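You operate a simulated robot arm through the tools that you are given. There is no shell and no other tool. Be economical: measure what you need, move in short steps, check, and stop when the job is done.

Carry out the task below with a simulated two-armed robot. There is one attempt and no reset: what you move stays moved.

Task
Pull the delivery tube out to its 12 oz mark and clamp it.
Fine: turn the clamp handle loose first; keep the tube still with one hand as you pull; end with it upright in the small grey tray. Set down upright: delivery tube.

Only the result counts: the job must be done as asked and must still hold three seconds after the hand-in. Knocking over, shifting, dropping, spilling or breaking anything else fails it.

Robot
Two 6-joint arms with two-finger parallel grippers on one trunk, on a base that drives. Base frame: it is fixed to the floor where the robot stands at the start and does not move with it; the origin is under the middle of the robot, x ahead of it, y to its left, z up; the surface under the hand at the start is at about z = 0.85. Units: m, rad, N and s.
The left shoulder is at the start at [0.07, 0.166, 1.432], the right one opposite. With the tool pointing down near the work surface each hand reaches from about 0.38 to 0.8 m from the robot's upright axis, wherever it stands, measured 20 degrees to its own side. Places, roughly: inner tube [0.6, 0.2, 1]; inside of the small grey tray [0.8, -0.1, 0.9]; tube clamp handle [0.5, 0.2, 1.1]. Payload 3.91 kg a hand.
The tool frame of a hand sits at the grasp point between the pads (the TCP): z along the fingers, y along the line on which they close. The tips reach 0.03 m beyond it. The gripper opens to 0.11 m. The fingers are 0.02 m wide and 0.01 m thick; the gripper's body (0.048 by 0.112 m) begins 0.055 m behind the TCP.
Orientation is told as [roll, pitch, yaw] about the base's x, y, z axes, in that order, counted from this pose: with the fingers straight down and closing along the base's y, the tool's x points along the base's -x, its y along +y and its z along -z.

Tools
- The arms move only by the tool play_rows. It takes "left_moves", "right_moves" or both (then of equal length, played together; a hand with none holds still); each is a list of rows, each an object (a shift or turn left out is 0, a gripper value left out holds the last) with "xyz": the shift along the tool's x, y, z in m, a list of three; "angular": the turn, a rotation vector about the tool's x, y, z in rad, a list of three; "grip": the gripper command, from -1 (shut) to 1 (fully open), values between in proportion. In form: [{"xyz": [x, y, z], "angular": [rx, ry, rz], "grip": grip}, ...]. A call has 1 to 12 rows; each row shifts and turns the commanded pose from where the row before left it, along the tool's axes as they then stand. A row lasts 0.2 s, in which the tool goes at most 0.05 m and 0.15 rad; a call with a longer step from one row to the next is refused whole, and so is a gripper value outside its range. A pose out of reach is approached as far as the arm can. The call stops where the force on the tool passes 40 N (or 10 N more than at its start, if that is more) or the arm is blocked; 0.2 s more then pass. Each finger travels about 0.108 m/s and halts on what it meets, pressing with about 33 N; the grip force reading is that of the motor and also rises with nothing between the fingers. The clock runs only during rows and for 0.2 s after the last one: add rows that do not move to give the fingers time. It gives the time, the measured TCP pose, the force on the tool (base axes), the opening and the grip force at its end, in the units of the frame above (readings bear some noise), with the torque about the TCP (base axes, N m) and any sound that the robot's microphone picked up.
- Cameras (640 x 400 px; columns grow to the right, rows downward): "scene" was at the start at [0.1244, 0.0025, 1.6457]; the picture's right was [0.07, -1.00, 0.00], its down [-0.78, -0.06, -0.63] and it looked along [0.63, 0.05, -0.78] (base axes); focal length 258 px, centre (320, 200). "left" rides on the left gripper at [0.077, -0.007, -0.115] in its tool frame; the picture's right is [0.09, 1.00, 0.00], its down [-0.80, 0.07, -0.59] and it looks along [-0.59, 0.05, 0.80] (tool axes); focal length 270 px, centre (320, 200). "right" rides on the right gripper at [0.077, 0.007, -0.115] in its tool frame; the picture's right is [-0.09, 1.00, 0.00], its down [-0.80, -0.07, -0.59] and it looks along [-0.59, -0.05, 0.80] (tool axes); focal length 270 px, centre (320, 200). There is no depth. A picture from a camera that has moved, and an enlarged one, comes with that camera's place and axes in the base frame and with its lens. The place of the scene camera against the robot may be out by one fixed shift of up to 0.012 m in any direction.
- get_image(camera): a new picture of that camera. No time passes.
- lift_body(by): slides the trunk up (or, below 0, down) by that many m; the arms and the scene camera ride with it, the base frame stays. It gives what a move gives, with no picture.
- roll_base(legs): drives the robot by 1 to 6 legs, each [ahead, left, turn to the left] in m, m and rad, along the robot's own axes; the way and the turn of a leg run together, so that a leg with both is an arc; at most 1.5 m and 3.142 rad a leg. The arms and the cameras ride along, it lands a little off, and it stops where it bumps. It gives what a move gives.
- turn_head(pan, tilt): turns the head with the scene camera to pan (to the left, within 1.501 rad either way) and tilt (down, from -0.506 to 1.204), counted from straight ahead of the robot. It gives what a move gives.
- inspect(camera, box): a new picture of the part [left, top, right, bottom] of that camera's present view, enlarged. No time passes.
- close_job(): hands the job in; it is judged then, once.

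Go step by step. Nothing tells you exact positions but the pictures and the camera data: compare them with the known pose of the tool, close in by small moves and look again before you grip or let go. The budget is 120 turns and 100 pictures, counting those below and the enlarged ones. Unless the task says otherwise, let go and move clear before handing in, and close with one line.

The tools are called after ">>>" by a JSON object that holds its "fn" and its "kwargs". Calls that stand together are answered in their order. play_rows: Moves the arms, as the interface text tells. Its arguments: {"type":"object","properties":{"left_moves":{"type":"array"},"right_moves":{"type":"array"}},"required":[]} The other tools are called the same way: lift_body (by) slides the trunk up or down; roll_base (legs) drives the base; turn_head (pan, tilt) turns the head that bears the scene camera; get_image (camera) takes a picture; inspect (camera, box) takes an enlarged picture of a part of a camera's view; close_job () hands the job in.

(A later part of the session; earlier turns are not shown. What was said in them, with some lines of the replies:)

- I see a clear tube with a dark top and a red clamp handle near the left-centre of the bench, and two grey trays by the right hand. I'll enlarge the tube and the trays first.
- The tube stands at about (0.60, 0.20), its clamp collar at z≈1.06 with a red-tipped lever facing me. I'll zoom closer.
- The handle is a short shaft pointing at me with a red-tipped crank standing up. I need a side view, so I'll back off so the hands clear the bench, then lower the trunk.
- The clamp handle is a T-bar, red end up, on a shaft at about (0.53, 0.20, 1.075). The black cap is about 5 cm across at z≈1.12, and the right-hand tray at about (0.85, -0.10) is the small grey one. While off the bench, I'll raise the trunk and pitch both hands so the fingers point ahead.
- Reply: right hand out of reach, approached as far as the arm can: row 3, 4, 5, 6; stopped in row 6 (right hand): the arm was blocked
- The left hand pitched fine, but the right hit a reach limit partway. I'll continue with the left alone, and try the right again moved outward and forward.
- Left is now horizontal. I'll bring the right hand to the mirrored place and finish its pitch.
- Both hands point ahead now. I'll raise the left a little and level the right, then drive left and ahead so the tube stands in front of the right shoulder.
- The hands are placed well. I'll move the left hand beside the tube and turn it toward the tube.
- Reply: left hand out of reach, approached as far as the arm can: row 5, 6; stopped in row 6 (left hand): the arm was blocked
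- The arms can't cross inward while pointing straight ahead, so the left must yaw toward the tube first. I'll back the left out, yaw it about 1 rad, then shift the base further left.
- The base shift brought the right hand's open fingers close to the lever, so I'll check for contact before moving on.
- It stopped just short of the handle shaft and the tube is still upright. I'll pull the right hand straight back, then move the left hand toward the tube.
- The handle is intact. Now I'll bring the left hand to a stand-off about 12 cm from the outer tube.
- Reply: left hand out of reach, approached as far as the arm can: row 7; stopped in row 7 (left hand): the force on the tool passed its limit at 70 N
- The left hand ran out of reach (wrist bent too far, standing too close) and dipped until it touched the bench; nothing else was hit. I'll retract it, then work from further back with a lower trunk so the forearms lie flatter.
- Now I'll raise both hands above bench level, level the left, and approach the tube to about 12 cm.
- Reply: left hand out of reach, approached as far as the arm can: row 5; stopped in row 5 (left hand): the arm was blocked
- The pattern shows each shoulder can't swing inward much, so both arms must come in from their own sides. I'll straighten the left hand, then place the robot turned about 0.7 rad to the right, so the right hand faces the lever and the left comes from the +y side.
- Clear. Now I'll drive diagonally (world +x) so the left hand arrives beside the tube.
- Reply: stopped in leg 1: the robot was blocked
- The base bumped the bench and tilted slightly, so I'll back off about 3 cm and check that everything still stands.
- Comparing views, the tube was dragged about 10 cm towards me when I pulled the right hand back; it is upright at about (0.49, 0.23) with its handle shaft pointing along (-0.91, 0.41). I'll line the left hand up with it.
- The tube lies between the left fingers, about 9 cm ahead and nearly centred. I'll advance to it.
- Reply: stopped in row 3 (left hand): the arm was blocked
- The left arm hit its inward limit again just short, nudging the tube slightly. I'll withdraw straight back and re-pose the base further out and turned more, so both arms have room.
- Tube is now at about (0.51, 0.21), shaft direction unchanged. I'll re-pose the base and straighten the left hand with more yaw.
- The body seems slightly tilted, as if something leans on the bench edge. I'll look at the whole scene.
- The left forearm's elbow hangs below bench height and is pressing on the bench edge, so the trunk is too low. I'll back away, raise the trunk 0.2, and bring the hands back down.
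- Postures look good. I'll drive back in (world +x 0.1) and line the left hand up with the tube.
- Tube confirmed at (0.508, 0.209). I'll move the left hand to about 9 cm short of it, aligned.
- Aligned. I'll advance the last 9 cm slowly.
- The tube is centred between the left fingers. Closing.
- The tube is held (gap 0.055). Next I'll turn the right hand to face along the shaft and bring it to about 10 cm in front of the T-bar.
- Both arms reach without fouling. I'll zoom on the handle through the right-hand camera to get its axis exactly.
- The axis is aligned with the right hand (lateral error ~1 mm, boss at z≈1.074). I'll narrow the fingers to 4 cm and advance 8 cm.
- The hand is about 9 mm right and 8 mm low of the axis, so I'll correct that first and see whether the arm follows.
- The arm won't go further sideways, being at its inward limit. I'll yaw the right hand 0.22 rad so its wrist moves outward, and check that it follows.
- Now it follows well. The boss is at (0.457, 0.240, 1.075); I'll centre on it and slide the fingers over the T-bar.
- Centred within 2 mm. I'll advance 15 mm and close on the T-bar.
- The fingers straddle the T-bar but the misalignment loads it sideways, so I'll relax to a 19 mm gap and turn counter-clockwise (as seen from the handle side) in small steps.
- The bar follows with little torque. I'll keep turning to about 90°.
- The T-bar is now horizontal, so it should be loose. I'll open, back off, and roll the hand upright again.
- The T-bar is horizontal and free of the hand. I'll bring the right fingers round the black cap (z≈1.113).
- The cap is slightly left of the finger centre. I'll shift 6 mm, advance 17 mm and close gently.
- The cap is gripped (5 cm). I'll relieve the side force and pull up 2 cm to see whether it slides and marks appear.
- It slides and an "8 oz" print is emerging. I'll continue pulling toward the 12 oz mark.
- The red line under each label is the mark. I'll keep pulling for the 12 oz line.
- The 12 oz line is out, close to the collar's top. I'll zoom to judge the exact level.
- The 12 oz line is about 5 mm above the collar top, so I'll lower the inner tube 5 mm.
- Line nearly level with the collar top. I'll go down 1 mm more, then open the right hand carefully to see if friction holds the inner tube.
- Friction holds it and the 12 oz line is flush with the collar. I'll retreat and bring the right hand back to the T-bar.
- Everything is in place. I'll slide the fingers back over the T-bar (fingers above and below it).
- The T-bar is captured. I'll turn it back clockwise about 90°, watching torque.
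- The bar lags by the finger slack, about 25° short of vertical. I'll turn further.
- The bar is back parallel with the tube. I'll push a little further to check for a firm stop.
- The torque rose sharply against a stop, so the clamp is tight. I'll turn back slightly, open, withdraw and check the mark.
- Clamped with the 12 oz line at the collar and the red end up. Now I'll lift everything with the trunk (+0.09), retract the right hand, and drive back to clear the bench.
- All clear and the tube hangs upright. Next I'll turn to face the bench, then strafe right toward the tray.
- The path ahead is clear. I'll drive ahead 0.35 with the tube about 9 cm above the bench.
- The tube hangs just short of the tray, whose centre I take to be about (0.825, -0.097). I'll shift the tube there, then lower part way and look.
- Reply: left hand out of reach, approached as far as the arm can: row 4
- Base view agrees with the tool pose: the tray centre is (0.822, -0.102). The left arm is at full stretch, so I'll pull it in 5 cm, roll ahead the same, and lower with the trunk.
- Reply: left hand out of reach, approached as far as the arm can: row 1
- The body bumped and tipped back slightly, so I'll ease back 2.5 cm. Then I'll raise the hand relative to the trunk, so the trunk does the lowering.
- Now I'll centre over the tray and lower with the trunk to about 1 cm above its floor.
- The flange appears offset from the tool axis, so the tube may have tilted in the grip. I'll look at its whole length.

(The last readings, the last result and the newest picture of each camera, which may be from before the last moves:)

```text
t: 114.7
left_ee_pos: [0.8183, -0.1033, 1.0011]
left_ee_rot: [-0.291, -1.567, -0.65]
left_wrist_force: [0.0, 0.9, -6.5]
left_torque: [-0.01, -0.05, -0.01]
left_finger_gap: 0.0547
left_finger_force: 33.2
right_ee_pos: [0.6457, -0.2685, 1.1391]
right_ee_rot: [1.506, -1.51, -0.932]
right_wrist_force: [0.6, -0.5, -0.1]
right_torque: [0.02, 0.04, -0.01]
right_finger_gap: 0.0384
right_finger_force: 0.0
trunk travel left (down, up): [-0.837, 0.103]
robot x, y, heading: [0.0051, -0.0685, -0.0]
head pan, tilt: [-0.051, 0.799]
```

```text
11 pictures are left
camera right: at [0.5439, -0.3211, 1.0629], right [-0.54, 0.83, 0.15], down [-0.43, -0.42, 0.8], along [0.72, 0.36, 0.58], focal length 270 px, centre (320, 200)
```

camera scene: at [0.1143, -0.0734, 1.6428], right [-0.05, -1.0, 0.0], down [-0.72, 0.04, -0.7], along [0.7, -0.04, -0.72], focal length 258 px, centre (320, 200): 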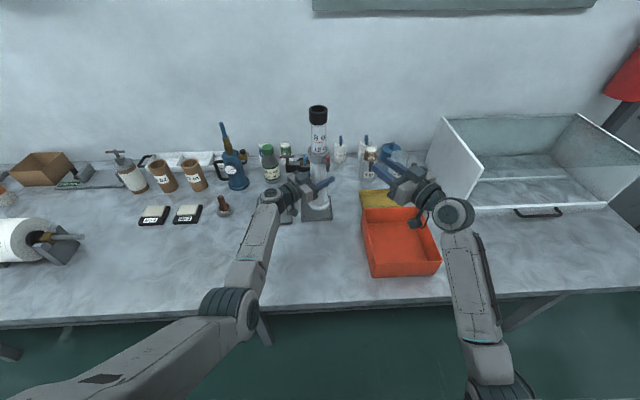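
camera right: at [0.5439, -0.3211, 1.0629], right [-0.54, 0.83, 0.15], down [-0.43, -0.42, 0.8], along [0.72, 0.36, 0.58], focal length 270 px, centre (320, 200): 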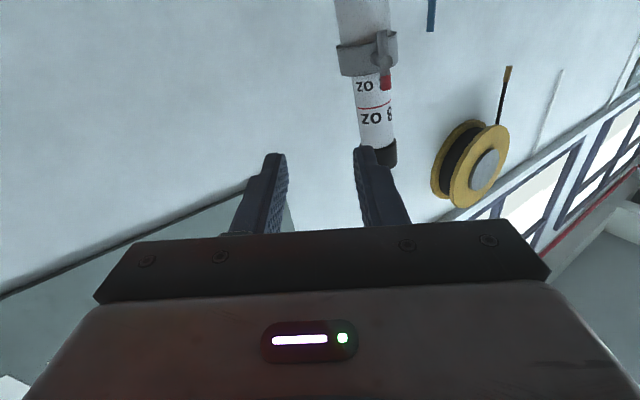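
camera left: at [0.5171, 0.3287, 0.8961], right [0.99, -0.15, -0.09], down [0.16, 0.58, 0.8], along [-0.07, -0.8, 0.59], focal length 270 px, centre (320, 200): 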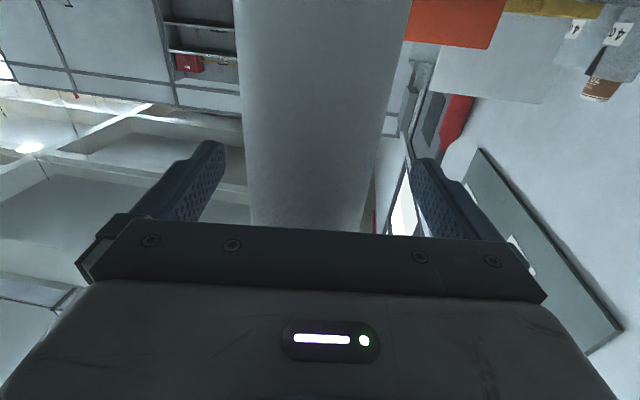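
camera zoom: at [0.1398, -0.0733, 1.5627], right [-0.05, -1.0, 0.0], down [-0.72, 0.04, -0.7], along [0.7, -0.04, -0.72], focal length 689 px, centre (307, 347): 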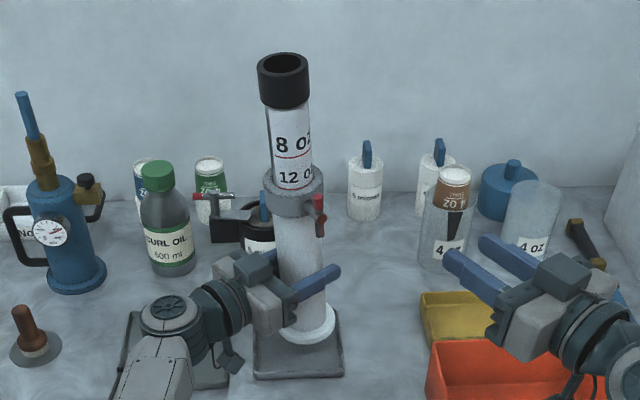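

The tube has pivoted about 5° in the grip (top towards +y). I'll rotate the hand to right it and recentre by about (-12, +6) mm.

>>> {"fn": "play_rows", "kwargs": {"left_moves": [{"angular": [0, 0.045, 0]}, {"xyz": [0, -0.006, -0.012], "angular": [0, 0.045, 0]}, {}, {}]}}

>>> {"fn": "inspect", "kwargs": {"camera": "scene", "box": [265, 70, 385, 220]}}

```text
t: 115.7
left_ee_pos: [0.808, -0.0968, 1.0009]
left_ee_rot: [-0.015, -1.478, -0.926]
left_wrist_force: [-0.7, -0.1, -6.7]
left_torque: [-0.05, -0.02, -0.01]
left_finger_gap: 0.0548
left_finger_force: 33.4
right_ee_pos: [0.6453, -0.2685, 1.1388]
right_ee_rot: [1.502, -1.51, -0.928]
right_wrist_force: [0.2, -0.1, -0.7]
right_torque: [0.02, 0.0, 0.01]
right_finger_gap: 0.0388
right_finger_force: 0.2
trunk travel left (down, up): [-0.837, 0.103]
robot x, y, heading: [0.01, -0.0678, -0.001]
head pan, tilt: [-0.051, 0.799]
```

```text
2.67 times, centred on (325, 145) of scene
camera zoom: at [0.1402, -0.0736, 1.5627], right [-0.05, -1.0, 0.0], down [-0.72, 0.04, -0.7], along [0.69, -0.04, -0.72], focal length 689 px, centre (307, 347)
```

zoom: 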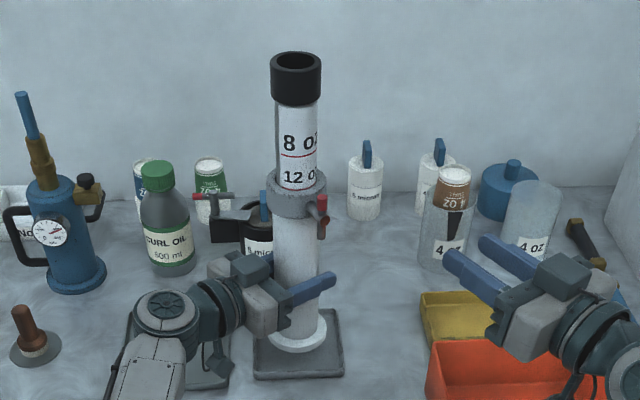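

The tube looks vertical again. I'll lower another 1.7 cm and check centring up close.

>>> {"fn": "lift_body", "kwargs": {"by": -0.017}}

>>> {"fn": "inspect", "kwargs": {"camera": "scene", "box": [285, 155, 355, 215]}}

```text
t: 116.3
left_ee_pos: [0.8072, -0.0972, 0.9834]
left_ee_rot: [-0.015, -1.477, -0.923]
left_wrist_force: [0.4, 0.4, -7.9]
left_torque: [-0.01, -0.02, 0.04]
left_finger_gap: 0.0545
left_finger_force: 32.5
right_ee_pos: [0.6453, -0.2688, 1.1212]
right_ee_rot: [1.507, -1.51, -0.929]
right_wrist_force: [-0.5, 0.0, -0.3]
right_torque: [0.0, -0.01, 0.0]
right_finger_gap: 0.0385
right_finger_force: 0.0
trunk travel left (down, up): [-0.82, 0.12]
robot x, y, heading: [0.0091, -0.0637, -0.007]
head pan, tilt: [-0.051, 0.799]
```

```text
6.67 times, centred on (320, 185) of scene
camera zoom: at [0.1399, -0.0734, 1.5457], right [-0.05, -1.0, 0.0], down [-0.72, 0.04, -0.7], along [0.69, -0.04, -0.72], focal length 1723 px, centre (320, 300)
```

zoom: 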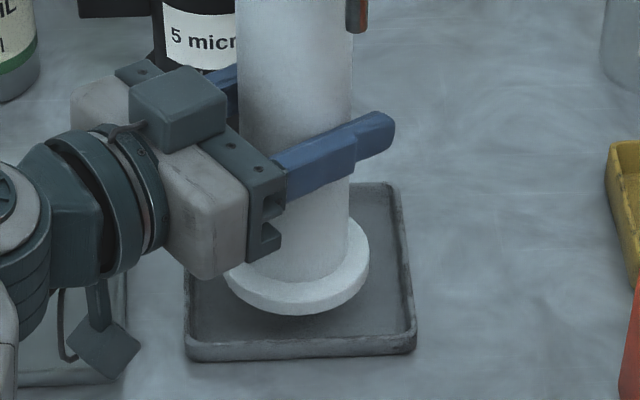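

Well centred over the tray. I'll lower in small steps until the tray takes the weight.

>>> {"fn": "lift_body", "kwargs": {"by": -0.006}}

```text
t: 116.9
left_ee_pos: [0.808, -0.0962, 0.9785]
left_ee_rot: [-0.015, -1.476, -0.922]
left_wrist_force: [-0.4, 0.0, -8.2]
left_torque: [-0.08, -0.01, -0.02]
left_finger_gap: 0.0546
left_finger_force: 32.9
right_ee_pos: [0.6454, -0.2691, 1.1155]
right_ee_rot: [1.503, -1.509, -0.926]
right_wrist_force: [0.6, -0.4, -0.5]
right_torque: [-0.02, -0.01, 0.0]
right_finger_gap: 0.0386
right_finger_force: 0.0
trunk travel left (down, up): [-0.814, 0.126]
robot x, y, heading: [0.0105, -0.0672, -0.004]
head pan, tilt: [-0.051, 0.799]
```

>>> {"fn": "lift_body", "kwargs": {"by": -0.003}}

```text
t: 117.4
left_ee_pos: [0.8076, -0.0979, 0.975]
left_ee_rot: [-0.015, -1.478, -0.924]
left_wrist_force: [0.6, -0.4, -7.1]
left_torque: [-0.02, -0.06, 0.02]
left_finger_gap: 0.0551
left_finger_force: 33.0
right_ee_pos: [0.6465, -0.2698, 1.1117]
right_ee_rot: [1.501, -1.51, -0.926]
right_wrist_force: [0.1, 0.3, -0.6]
right_torque: [0.0, 0.0, 0.01]
right_finger_gap: 0.0385
right_finger_force: 0.0
trunk travel left (down, up): [-0.811, 0.129]
robot x, y, heading: [0.0046, -0.0672, -0.006]
head pan, tilt: [-0.051, 0.799]
```

>>> {"fn": "lift_body", "kwargs": {"by": -0.003}}

>>> {"fn": "inspect", "kwargs": {"camera": "scene", "box": [285, 155, 355, 215]}}

```text
t: 117.9
left_ee_pos: [0.8076, -0.0971, 0.9714]
left_ee_rot: [-0.014, -1.477, -0.924]
left_wrist_force: [-1.4, -2.0, -7.1]
left_torque: [-0.04, -0.01, 0.01]
left_finger_gap: 0.0547
left_finger_force: 33.0
right_ee_pos: [0.6455, -0.2688, 1.1094]
right_ee_rot: [1.502, -1.511, -0.927]
right_wrist_force: [-0.1, -0.3, 0.4]
right_torque: [0.04, 0.01, 0.0]
right_finger_gap: 0.0384
right_finger_force: 0.0
trunk travel left (down, up): [-0.808, 0.132]
robot x, y, heading: [0.0096, -0.0661, -0.007]
head pan, tilt: [-0.051, 0.799]
```

```text
6.67 times, centred on (320, 185) of scene
camera zoom: at [0.1402, -0.0734, 1.5336], right [-0.05, -1.0, 0.0], down [-0.72, 0.04, -0.7], along [0.69, -0.04, -0.72], focal length 1723 px, centre (320, 300)
```

zoom: 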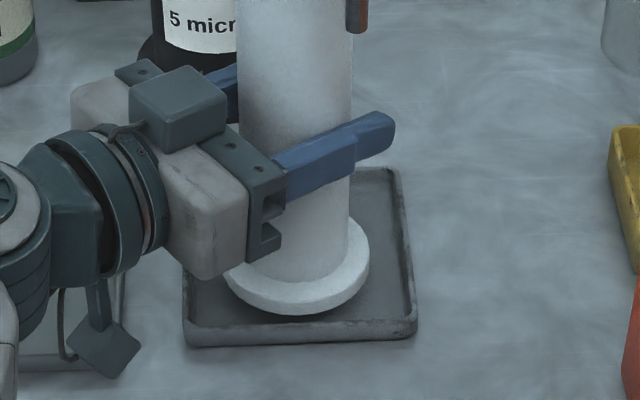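

Not touching yet and slightly toward the tray's front; I'll shift 5 mm forward and continue lowering.

>>> {"fn": "play_rows", "kwargs": {"left_moves": [{"xyz": [0, 0.004, 0.003]}, {}]}}

>>> {"fn": "lift_body", "kwargs": {"by": -0.004}}

```text
t: 118.5
left_ee_pos: [0.8125, -0.0966, 0.973]
left_ee_rot: [-0.014, -1.478, -0.926]
left_wrist_force: [0.0, -0.2, -8.3]
left_torque: [-0.03, 0.0, 0.04]
left_finger_gap: 0.0545
left_finger_force: 33.2
right_ee_pos: [0.6456, -0.2694, 1.1096]
right_ee_rot: [1.507, -1.509, -0.932]
right_wrist_force: [0.1, -0.5, 0.9]
right_torque: [0.01, -0.02, 0.01]
right_finger_gap: 0.0385
right_finger_force: 0.0
trunk travel left (down, up): [-0.808, 0.132]
robot x, y, heading: [0.0108, -0.0655, -0.003]
head pan, tilt: [-0.051, 0.799]
```

```text
t: 119.1
left_ee_pos: [0.8119, -0.0972, 0.9673]
left_ee_rot: [-0.013, -1.477, -0.923]
left_wrist_force: [0.7, -0.3, -7.2]
left_torque: [-0.04, -0.04, 0.03]
left_finger_gap: 0.0549
left_finger_force: 32.6
right_ee_pos: [0.6461, -0.2682, 1.1062]
right_ee_rot: [1.504, -1.509, -0.926]
right_wrist_force: [-0.4, 0.4, 0.0]
right_torque: [0.02, 0.0, -0.01]
right_finger_gap: 0.0386
right_finger_force: 0.1
trunk travel left (down, up): [-0.804, 0.136]
robot x, y, heading: [0.0076, -0.0642, -0.002]
head pan, tilt: [-0.051, 0.799]
```

>>> {"fn": "lift_body", "kwargs": {"by": -0.004}}

>>> {"fn": "inspect", "kwargs": {"camera": "scene", "box": [285, 155, 355, 215]}}

```text
t: 119.6
left_ee_pos: [0.8127, -0.0972, 0.9628]
left_ee_rot: [-0.017, -1.477, -0.925]
left_wrist_force: [-0.6, 0.2, -7.2]
left_torque: [-0.02, -0.02, 0.0]
left_finger_gap: 0.0547
left_finger_force: 33.4
right_ee_pos: [0.6441, -0.2702, 1.1017]
right_ee_rot: [1.501, -1.509, -0.929]
right_wrist_force: [0.4, 0.0, -0.7]
right_torque: [-0.01, 0.0, -0.01]
right_finger_gap: 0.0385
right_finger_force: 0.1
trunk travel left (down, up): [-0.8, 0.14]
robot x, y, heading: [0.0104, -0.0636, -0.003]
head pan, tilt: [-0.051, 0.799]
```

```text
6.67 times, centred on (320, 185) of scene
camera zoom: at [0.1401, -0.0734, 1.5256], right [-0.05, -1.0, 0.0], down [-0.72, 0.04, -0.7], along [0.69, -0.04, -0.72], focal length 1723 px, centre (320, 300)
```

zoom: 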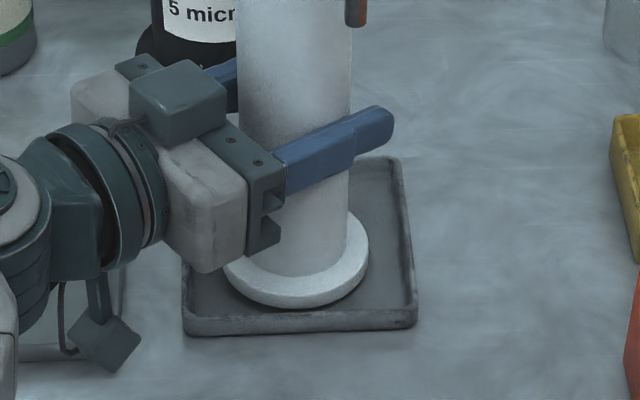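

Still a small gap by force. I'll continue down.

>>> {"fn": "lift_body", "kwargs": {"by": -0.003}}

>>> {"fn": "lift_body", "kwargs": {"by": -0.003}}

```text
t: 120.1
left_ee_pos: [0.8115, -0.0966, 0.9597]
left_ee_rot: [-0.015, -1.477, -0.925]
left_wrist_force: [0.1, -0.3, -7.6]
left_torque: [-0.02, -0.06, -0.02]
left_finger_gap: 0.0547
left_finger_force: 32.7
right_ee_pos: [0.6457, -0.2677, 1.0995]
right_ee_rot: [1.503, -1.509, -0.929]
right_wrist_force: [-1.3, -0.8, -0.6]
right_torque: [0.01, 0.0, 0.03]
right_finger_gap: 0.0386
right_finger_force: 0.0
trunk travel left (down, up): [-0.797, 0.143]
robot x, y, heading: [0.011, -0.0655, -0.005]
head pan, tilt: [-0.051, 0.799]
```

```text
t: 120.6
left_ee_pos: [0.8115, -0.0961, 0.9572]
left_ee_rot: [-0.014, -1.477, -0.925]
left_wrist_force: [0.1, -0.2, -7.8]
left_torque: [-0.01, 0.0, -0.01]
left_finger_gap: 0.0546
left_finger_force: 33.4
right_ee_pos: [0.6445, -0.2685, 1.097]
right_ee_rot: [1.505, -1.51, -0.927]
right_wrist_force: [0.5, -0.3, -0.3]
right_torque: [0.0, -0.01, 0.04]
right_finger_gap: 0.0386
right_finger_force: 0.1
trunk travel left (down, up): [-0.794, 0.146]
robot x, y, heading: [0.0093, -0.063, -0.007]
head pan, tilt: [-0.051, 0.799]
```

Force is unchanged. I'll look closely at the gap under the flange.

>>> {"fn": "inspect", "kwargs": {"camera": "scene", "box": [300, 176, 335, 206]}}

```text
13.33 times, centred on (318, 191) of scene
camera zoom: at [0.14, -0.0734, 1.5197], right [-0.05, -1.0, 0.0], down [-0.72, 0.04, -0.7], along [0.69, -0.04, -0.72], focal length 3446 px, centre (353, 320)
```

zoom: 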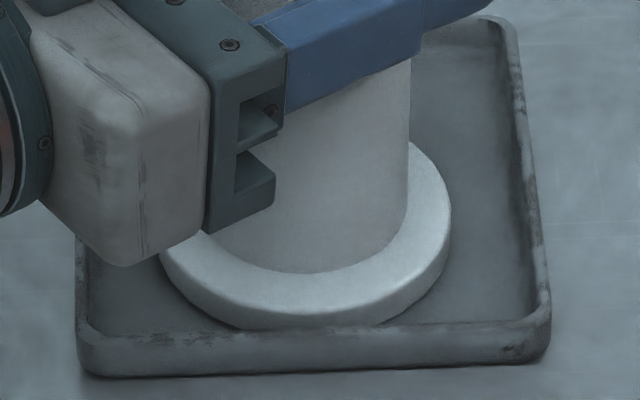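

The flange is within the rim but about 14 mm too near the tray's front wall. I'll shift it forward before going lower.

>>> {"fn": "play_rows", "kwargs": {"left_moves": [{"xyz": [-0.002, 0.0056, 0.0042]}, {"xyz": [0, 0.0056, 0.0042]}, {}]}}

>>> {"fn": "lift_body", "kwargs": {"by": -0.003}}

>>> {"fn": "lift_body", "kwargs": {"by": -0.003}}

```text
t: 121.4
left_ee_pos: [0.8257, -0.0967, 0.958]
left_ee_rot: [-0.01, -1.475, -0.929]
left_wrist_force: [0.0, -0.2, -7.3]
left_torque: [0.0, -0.03, 0.0]
left_finger_gap: 0.0546
left_finger_force: 33.3
right_ee_pos: [0.6442, -0.2689, 1.0965]
right_ee_rot: [1.511, -1.511, -0.937]
right_wrist_force: [0.6, -0.3, 0.2]
right_torque: [0.02, 0.0, -0.01]
right_finger_gap: 0.0387
right_finger_force: 0.0
trunk travel left (down, up): [-0.794, 0.146]
robot x, y, heading: [0.0057, -0.0647, -0.002]
head pan, tilt: [-0.051, 0.799]
```

```text
t: 122.0
left_ee_pos: [0.8253, -0.0968, 0.9568]
left_ee_rot: [-0.003, -1.478, -0.938]
left_wrist_force: [0.5, -0.3, -4.5]
left_torque: [-0.1, -0.11, 0.0]
left_finger_gap: 0.0548
left_finger_force: 33.0
right_ee_pos: [0.6441, -0.268, 1.0928]
right_ee_rot: [1.512, -1.509, -0.937]
right_wrist_force: [-0.1, 0.3, 0.9]
right_torque: [0.01, -0.01, -0.01]
right_finger_gap: 0.0383
right_finger_force: 0.1
trunk travel left (down, up): [-0.791, 0.149]
robot x, y, heading: [0.0094, -0.0655, -0.003]
head pan, tilt: [-0.051, 0.799]
```

```text
t: 122.5
left_ee_pos: [0.8263, -0.0971, 0.9555]
left_ee_rot: [0.019, -1.483, -0.96]
left_wrist_force: [3.6, -0.8, 4.0]
left_torque: [-0.36, -0.63, 0.1]
left_finger_gap: 0.0549
left_finger_force: 32.7
right_ee_pos: [0.644, -0.2688, 1.0907]
right_ee_rot: [1.526, -1.512, -0.951]
right_wrist_force: [-0.5, -0.2, -0.4]
right_torque: [-0.02, -0.02, 0.04]
right_finger_gap: 0.0384
right_finger_force: 0.1
trunk travel left (down, up): [-0.788, 0.152]
robot x, y, heading: [0.013, -0.0664, -0.007]
head pan, tilt: [-0.051, 0.799]
```

The tray now carries the tube. One check of uprightness before releasing.

>>> {"fn": "inspect", "kwargs": {"camera": "scene", "box": [275, 70, 375, 212]}}

```text
2.82 times, centred on (325, 141) of scene
camera zoom: at [0.1376, -0.0731, 1.5141], right [-0.05, -1.0, 0.0], down [-0.72, 0.04, -0.7], along [0.7, -0.04, -0.72], focal length 728 px, centre (306, 366)
```

zoom: 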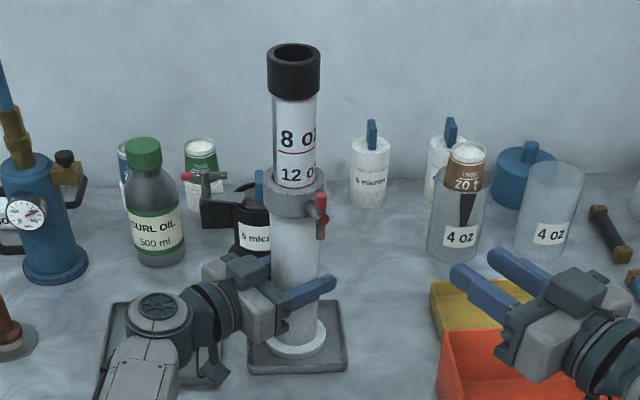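

It is inside the tray and vertical side to side, but the numbers suggest the top leans about 4° away from me (contact on the far edge). I'll lift 4 mm, correct that lean, and set it down again.

>>> {"fn": "lift_body", "kwargs": {"by": 0.005}}

>>> {"fn": "play_rows", "kwargs": {"left_moves": [{"angular": [0, -0.021, 0.028]}, {"angular": [0, -0.021, 0.028]}, {}, {}]}}

>>> {"fn": "lift_body", "kwargs": {"by": -0.003}}

>>> {"fn": "lift_body", "kwargs": {"by": -0.002}}

```text
t: 123.0
left_ee_pos: [0.8261, -0.0971, 0.9561]
left_ee_rot: [-0.024, -1.475, -0.916]
left_wrist_force: [0.4, -0.3, -4.7]
left_torque: [-0.05, -0.06, -0.03]
left_finger_gap: 0.0546
left_finger_force: 33.5
right_ee_pos: [0.645, -0.2692, 1.0946]
right_ee_rot: [1.513, -1.508, -0.939]
right_wrist_force: [-0.2, -0.3, -0.4]
right_torque: [0.03, 0.01, 0.01]
right_finger_gap: 0.0385
right_finger_force: 0.0
trunk travel left (down, up): [-0.793, 0.147]
robot x, y, heading: [0.0086, -0.0683, 0.0]
head pan, tilt: [-0.051, 0.799]
```

```text
t: 124.0
left_ee_pos: [0.8198, -0.0971, 0.9616]
left_ee_rot: [0.857, -1.497, -1.8]
left_wrist_force: [-36.6, 0.9, 0.9]
left_torque: [0.9, 3.92, 3.9]
left_finger_gap: 0.0545
left_finger_force: 33.0
right_ee_pos: [0.639, -0.2685, 1.0985]
right_ee_rot: [1.601, -1.514, -1.024]
right_wrist_force: [0.0, 0.1, -0.5]
right_torque: [0.01, -0.01, -0.02]
right_finger_gap: 0.0383
right_finger_force: 0.0
trunk travel left (down, up): [-0.793, 0.147]
robot x, y, heading: [0.0125, -0.0625, -0.004]
head pan, tilt: [-0.051, 0.799]
```

```text
t: 124.5
left_ee_pos: [0.829, -0.098, 0.9608]
left_ee_rot: [0.958, -1.489, -1.898]
left_wrist_force: [16.8, 1.1, 17.5]
left_torque: [2.69, 0.21, -1.82]
left_finger_gap: 0.0545
left_finger_force: 33.3
right_ee_pos: [0.6446, -0.2675, 1.0936]
right_ee_rot: [1.523, -1.51, -0.949]
right_wrist_force: [-0.7, -0.5, 0.6]
right_torque: [-0.01, -0.01, 0.02]
right_finger_gap: 0.0388
right_finger_force: 0.0
trunk travel left (down, up): [-0.79, 0.15]
robot x, y, heading: [0.012, -0.0636, -0.011]
head pan, tilt: [-0.051, 0.799]
```

```text
t: 125.0
left_ee_pos: [0.8278, -0.0966, 0.9624]
left_ee_rot: [1.002, -1.49, -1.943]
left_wrist_force: [-1.5, -1.7, 3.7]
left_torque: [1.08, 0.86, 0.15]
left_finger_gap: 0.0548
left_finger_force: 32.9
right_ee_pos: [0.6453, -0.2686, 1.0909]
right_ee_rot: [1.535, -1.512, -0.962]
right_wrist_force: [0.1, -0.7, 0.0]
right_torque: [0.03, 0.0, 0.01]
right_finger_gap: 0.0386
right_finger_force: 0.0
trunk travel left (down, up): [-0.789, 0.151]
robot x, y, heading: [0.008, -0.0655, -0.009]
head pan, tilt: [-0.051, 0.799]
stopped: the force on the tool passed its limit at 43 N (the readings are from after the stop); the commanded pose is now the measured one
```

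Unexpected side forces appeared, so I need one look before releasing.

>>> {"fn": "inspect", "kwargs": {"camera": "scene", "box": [265, 70, 375, 222]}}

```text
2.63 times, centred on (320, 146) of scene
camera zoom: at [0.1378, -0.0736, 1.5142], right [-0.05, -1.0, 0.0], down [-0.72, 0.04, -0.7], along [0.7, -0.04, -0.72], focal length 680 px, centre (320, 342)
```

zoom: 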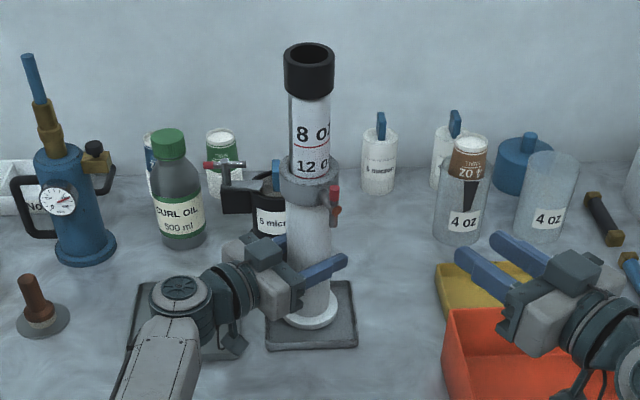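

It is upright in both directions now and centred in the tray. I'll open gradually and look at the readings.

>>> {"fn": "play_rows", "kwargs": {"left_moves": [{"grip": 0.05}, {"grip": 0.12}, {"grip": 0.25}, {"grip": 0.5}, {"grip": 0.8}, {}]}}

```text
t: 126.4
left_ee_pos: [0.8296, -0.0962, 0.9606]
left_ee_rot: [0.996, -1.491, -1.936]
left_wrist_force: [2.3, 0.1, 4.1]
left_torque: [0.43, 0.1, -0.22]
left_finger_gap: 0.099
left_finger_force: 0.1
right_ee_pos: [0.6448, -0.2692, 1.0918]
right_ee_rot: [1.529, -1.512, -0.955]
right_wrist_force: [-0.8, 0.1, -0.4]
right_torque: [-0.01, -0.02, 0.03]
right_finger_gap: 0.0384
right_finger_force: 0.2
trunk travel left (down, up): [-0.789, 0.151]
robot x, y, heading: [0.0128, -0.0642, -0.008]
head pan, tilt: [-0.051, 0.799]
```

Released; the hand itself rests lightly on something below (about 4 N). I'll raise it 2 cm first, then back out along its own axis.

>>> {"fn": "lift_body", "kwargs": {"by": 0.02}}

>>> {"fn": "play_rows", "kwargs": {"left_moves": [{"xyz": [0, 0, -0.03], "grip": 1}, {"xyz": [0, 0, -0.04]}, {"xyz": [0, 0, -0.04]}, {"xyz": [0, 0, -0.04]}, {}]}}

```text
t: 127.0
left_ee_pos: [0.8277, -0.0967, 0.9802]
left_ee_rot: [0.984, -1.49, -1.926]
left_wrist_force: [0.2, -1.2, -0.5]
left_torque: [0.01, 0.01, 0.01]
left_finger_gap: 0.0989
left_finger_force: 0.0
right_ee_pos: [0.6439, -0.2691, 1.1116]
right_ee_rot: [1.524, -1.511, -0.95]
right_wrist_force: [-0.7, 0.0, 1.1]
right_torque: [-0.02, -0.02, 0.02]
right_finger_gap: 0.0384
right_finger_force: 0.1
trunk travel left (down, up): [-0.809, 0.131]
robot x, y, heading: [0.0094, -0.0645, -0.004]
head pan, tilt: [-0.051, 0.799]
```

```text
t: 128.2
left_ee_pos: [0.741, 0.0256, 0.9862]
left_ee_rot: [0.979, -1.49, -1.918]
left_wrist_force: [1.0, -0.5, -0.1]
left_torque: [-0.01, 0.02, -0.01]
left_finger_gap: 0.1102
left_finger_force: 0.1
right_ee_pos: [0.6457, -0.2702, 1.1112]
right_ee_rot: [1.524, -1.51, -0.949]
right_wrist_force: [-0.9, 0.1, 0.5]
right_torque: [-0.01, -0.02, 0.0]
right_finger_gap: 0.0384
right_finger_force: 0.0
trunk travel left (down, up): [-0.809, 0.131]
robot x, y, heading: [0.009, -0.0682, 0.002]
head pan, tilt: [-0.051, 0.799]
```

The left hand is clear with no force. I'll use the last picture to confirm the final state.

>>> {"fn": "inspect", "kwargs": {"camera": "scene", "box": [255, 75, 375, 225]}}

```text
2.67 times, centred on (315, 150) of scene
camera zoom: at [0.1394, -0.0743, 1.5345], right [-0.05, -1.0, 0.0], down [-0.72, 0.04, -0.7], along [0.7, -0.04, -0.72], focal length 689 px, centre (333, 333)
```

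zoom: 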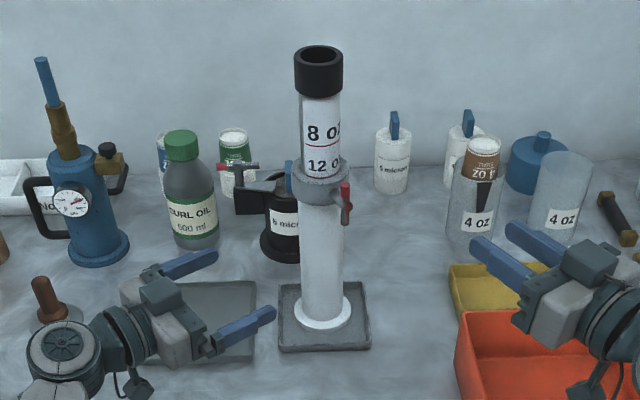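

The tube stands upright in the small grey tray at its 12 oz mark, handle clamped. I'll raise the hands clear and hand in.

>>> {"fn": "lift_body", "kwargs": {"by": 0.08}}

>>> {"fn": "close_job", "kwargs": {}}

```text
t: 129.4
left_ee_pos: [0.7402, 0.0256, 1.067]
left_ee_rot: [0.986, -1.491, -1.924]
left_wrist_force: [0.4, 0.2, 0.1]
left_torque: [0.02, 0.01, 0.02]
left_finger_gap: 0.1099
left_finger_force: 0.0
right_ee_pos: [0.645, -0.2692, 1.1914]
right_ee_rot: [1.521, -1.509, -0.948]
right_wrist_force: [0.3, 0.0, -0.7]
right_torque: [0.0, 0.01, 0.02]
right_finger_gap: 0.0383
right_finger_force: 0.0
trunk travel left (down, up): [-0.889, 0.051]
robot x, y, heading: [0.0053, -0.065, -0.003]
head pan, tilt: [-0.051, 0.799]
```

```text
The job is handed in.
```

The delivery tube is pulled out to its 12 oz mark, clamped, and standing upright in the small grey tray; both hands are clear and the job is handed in.
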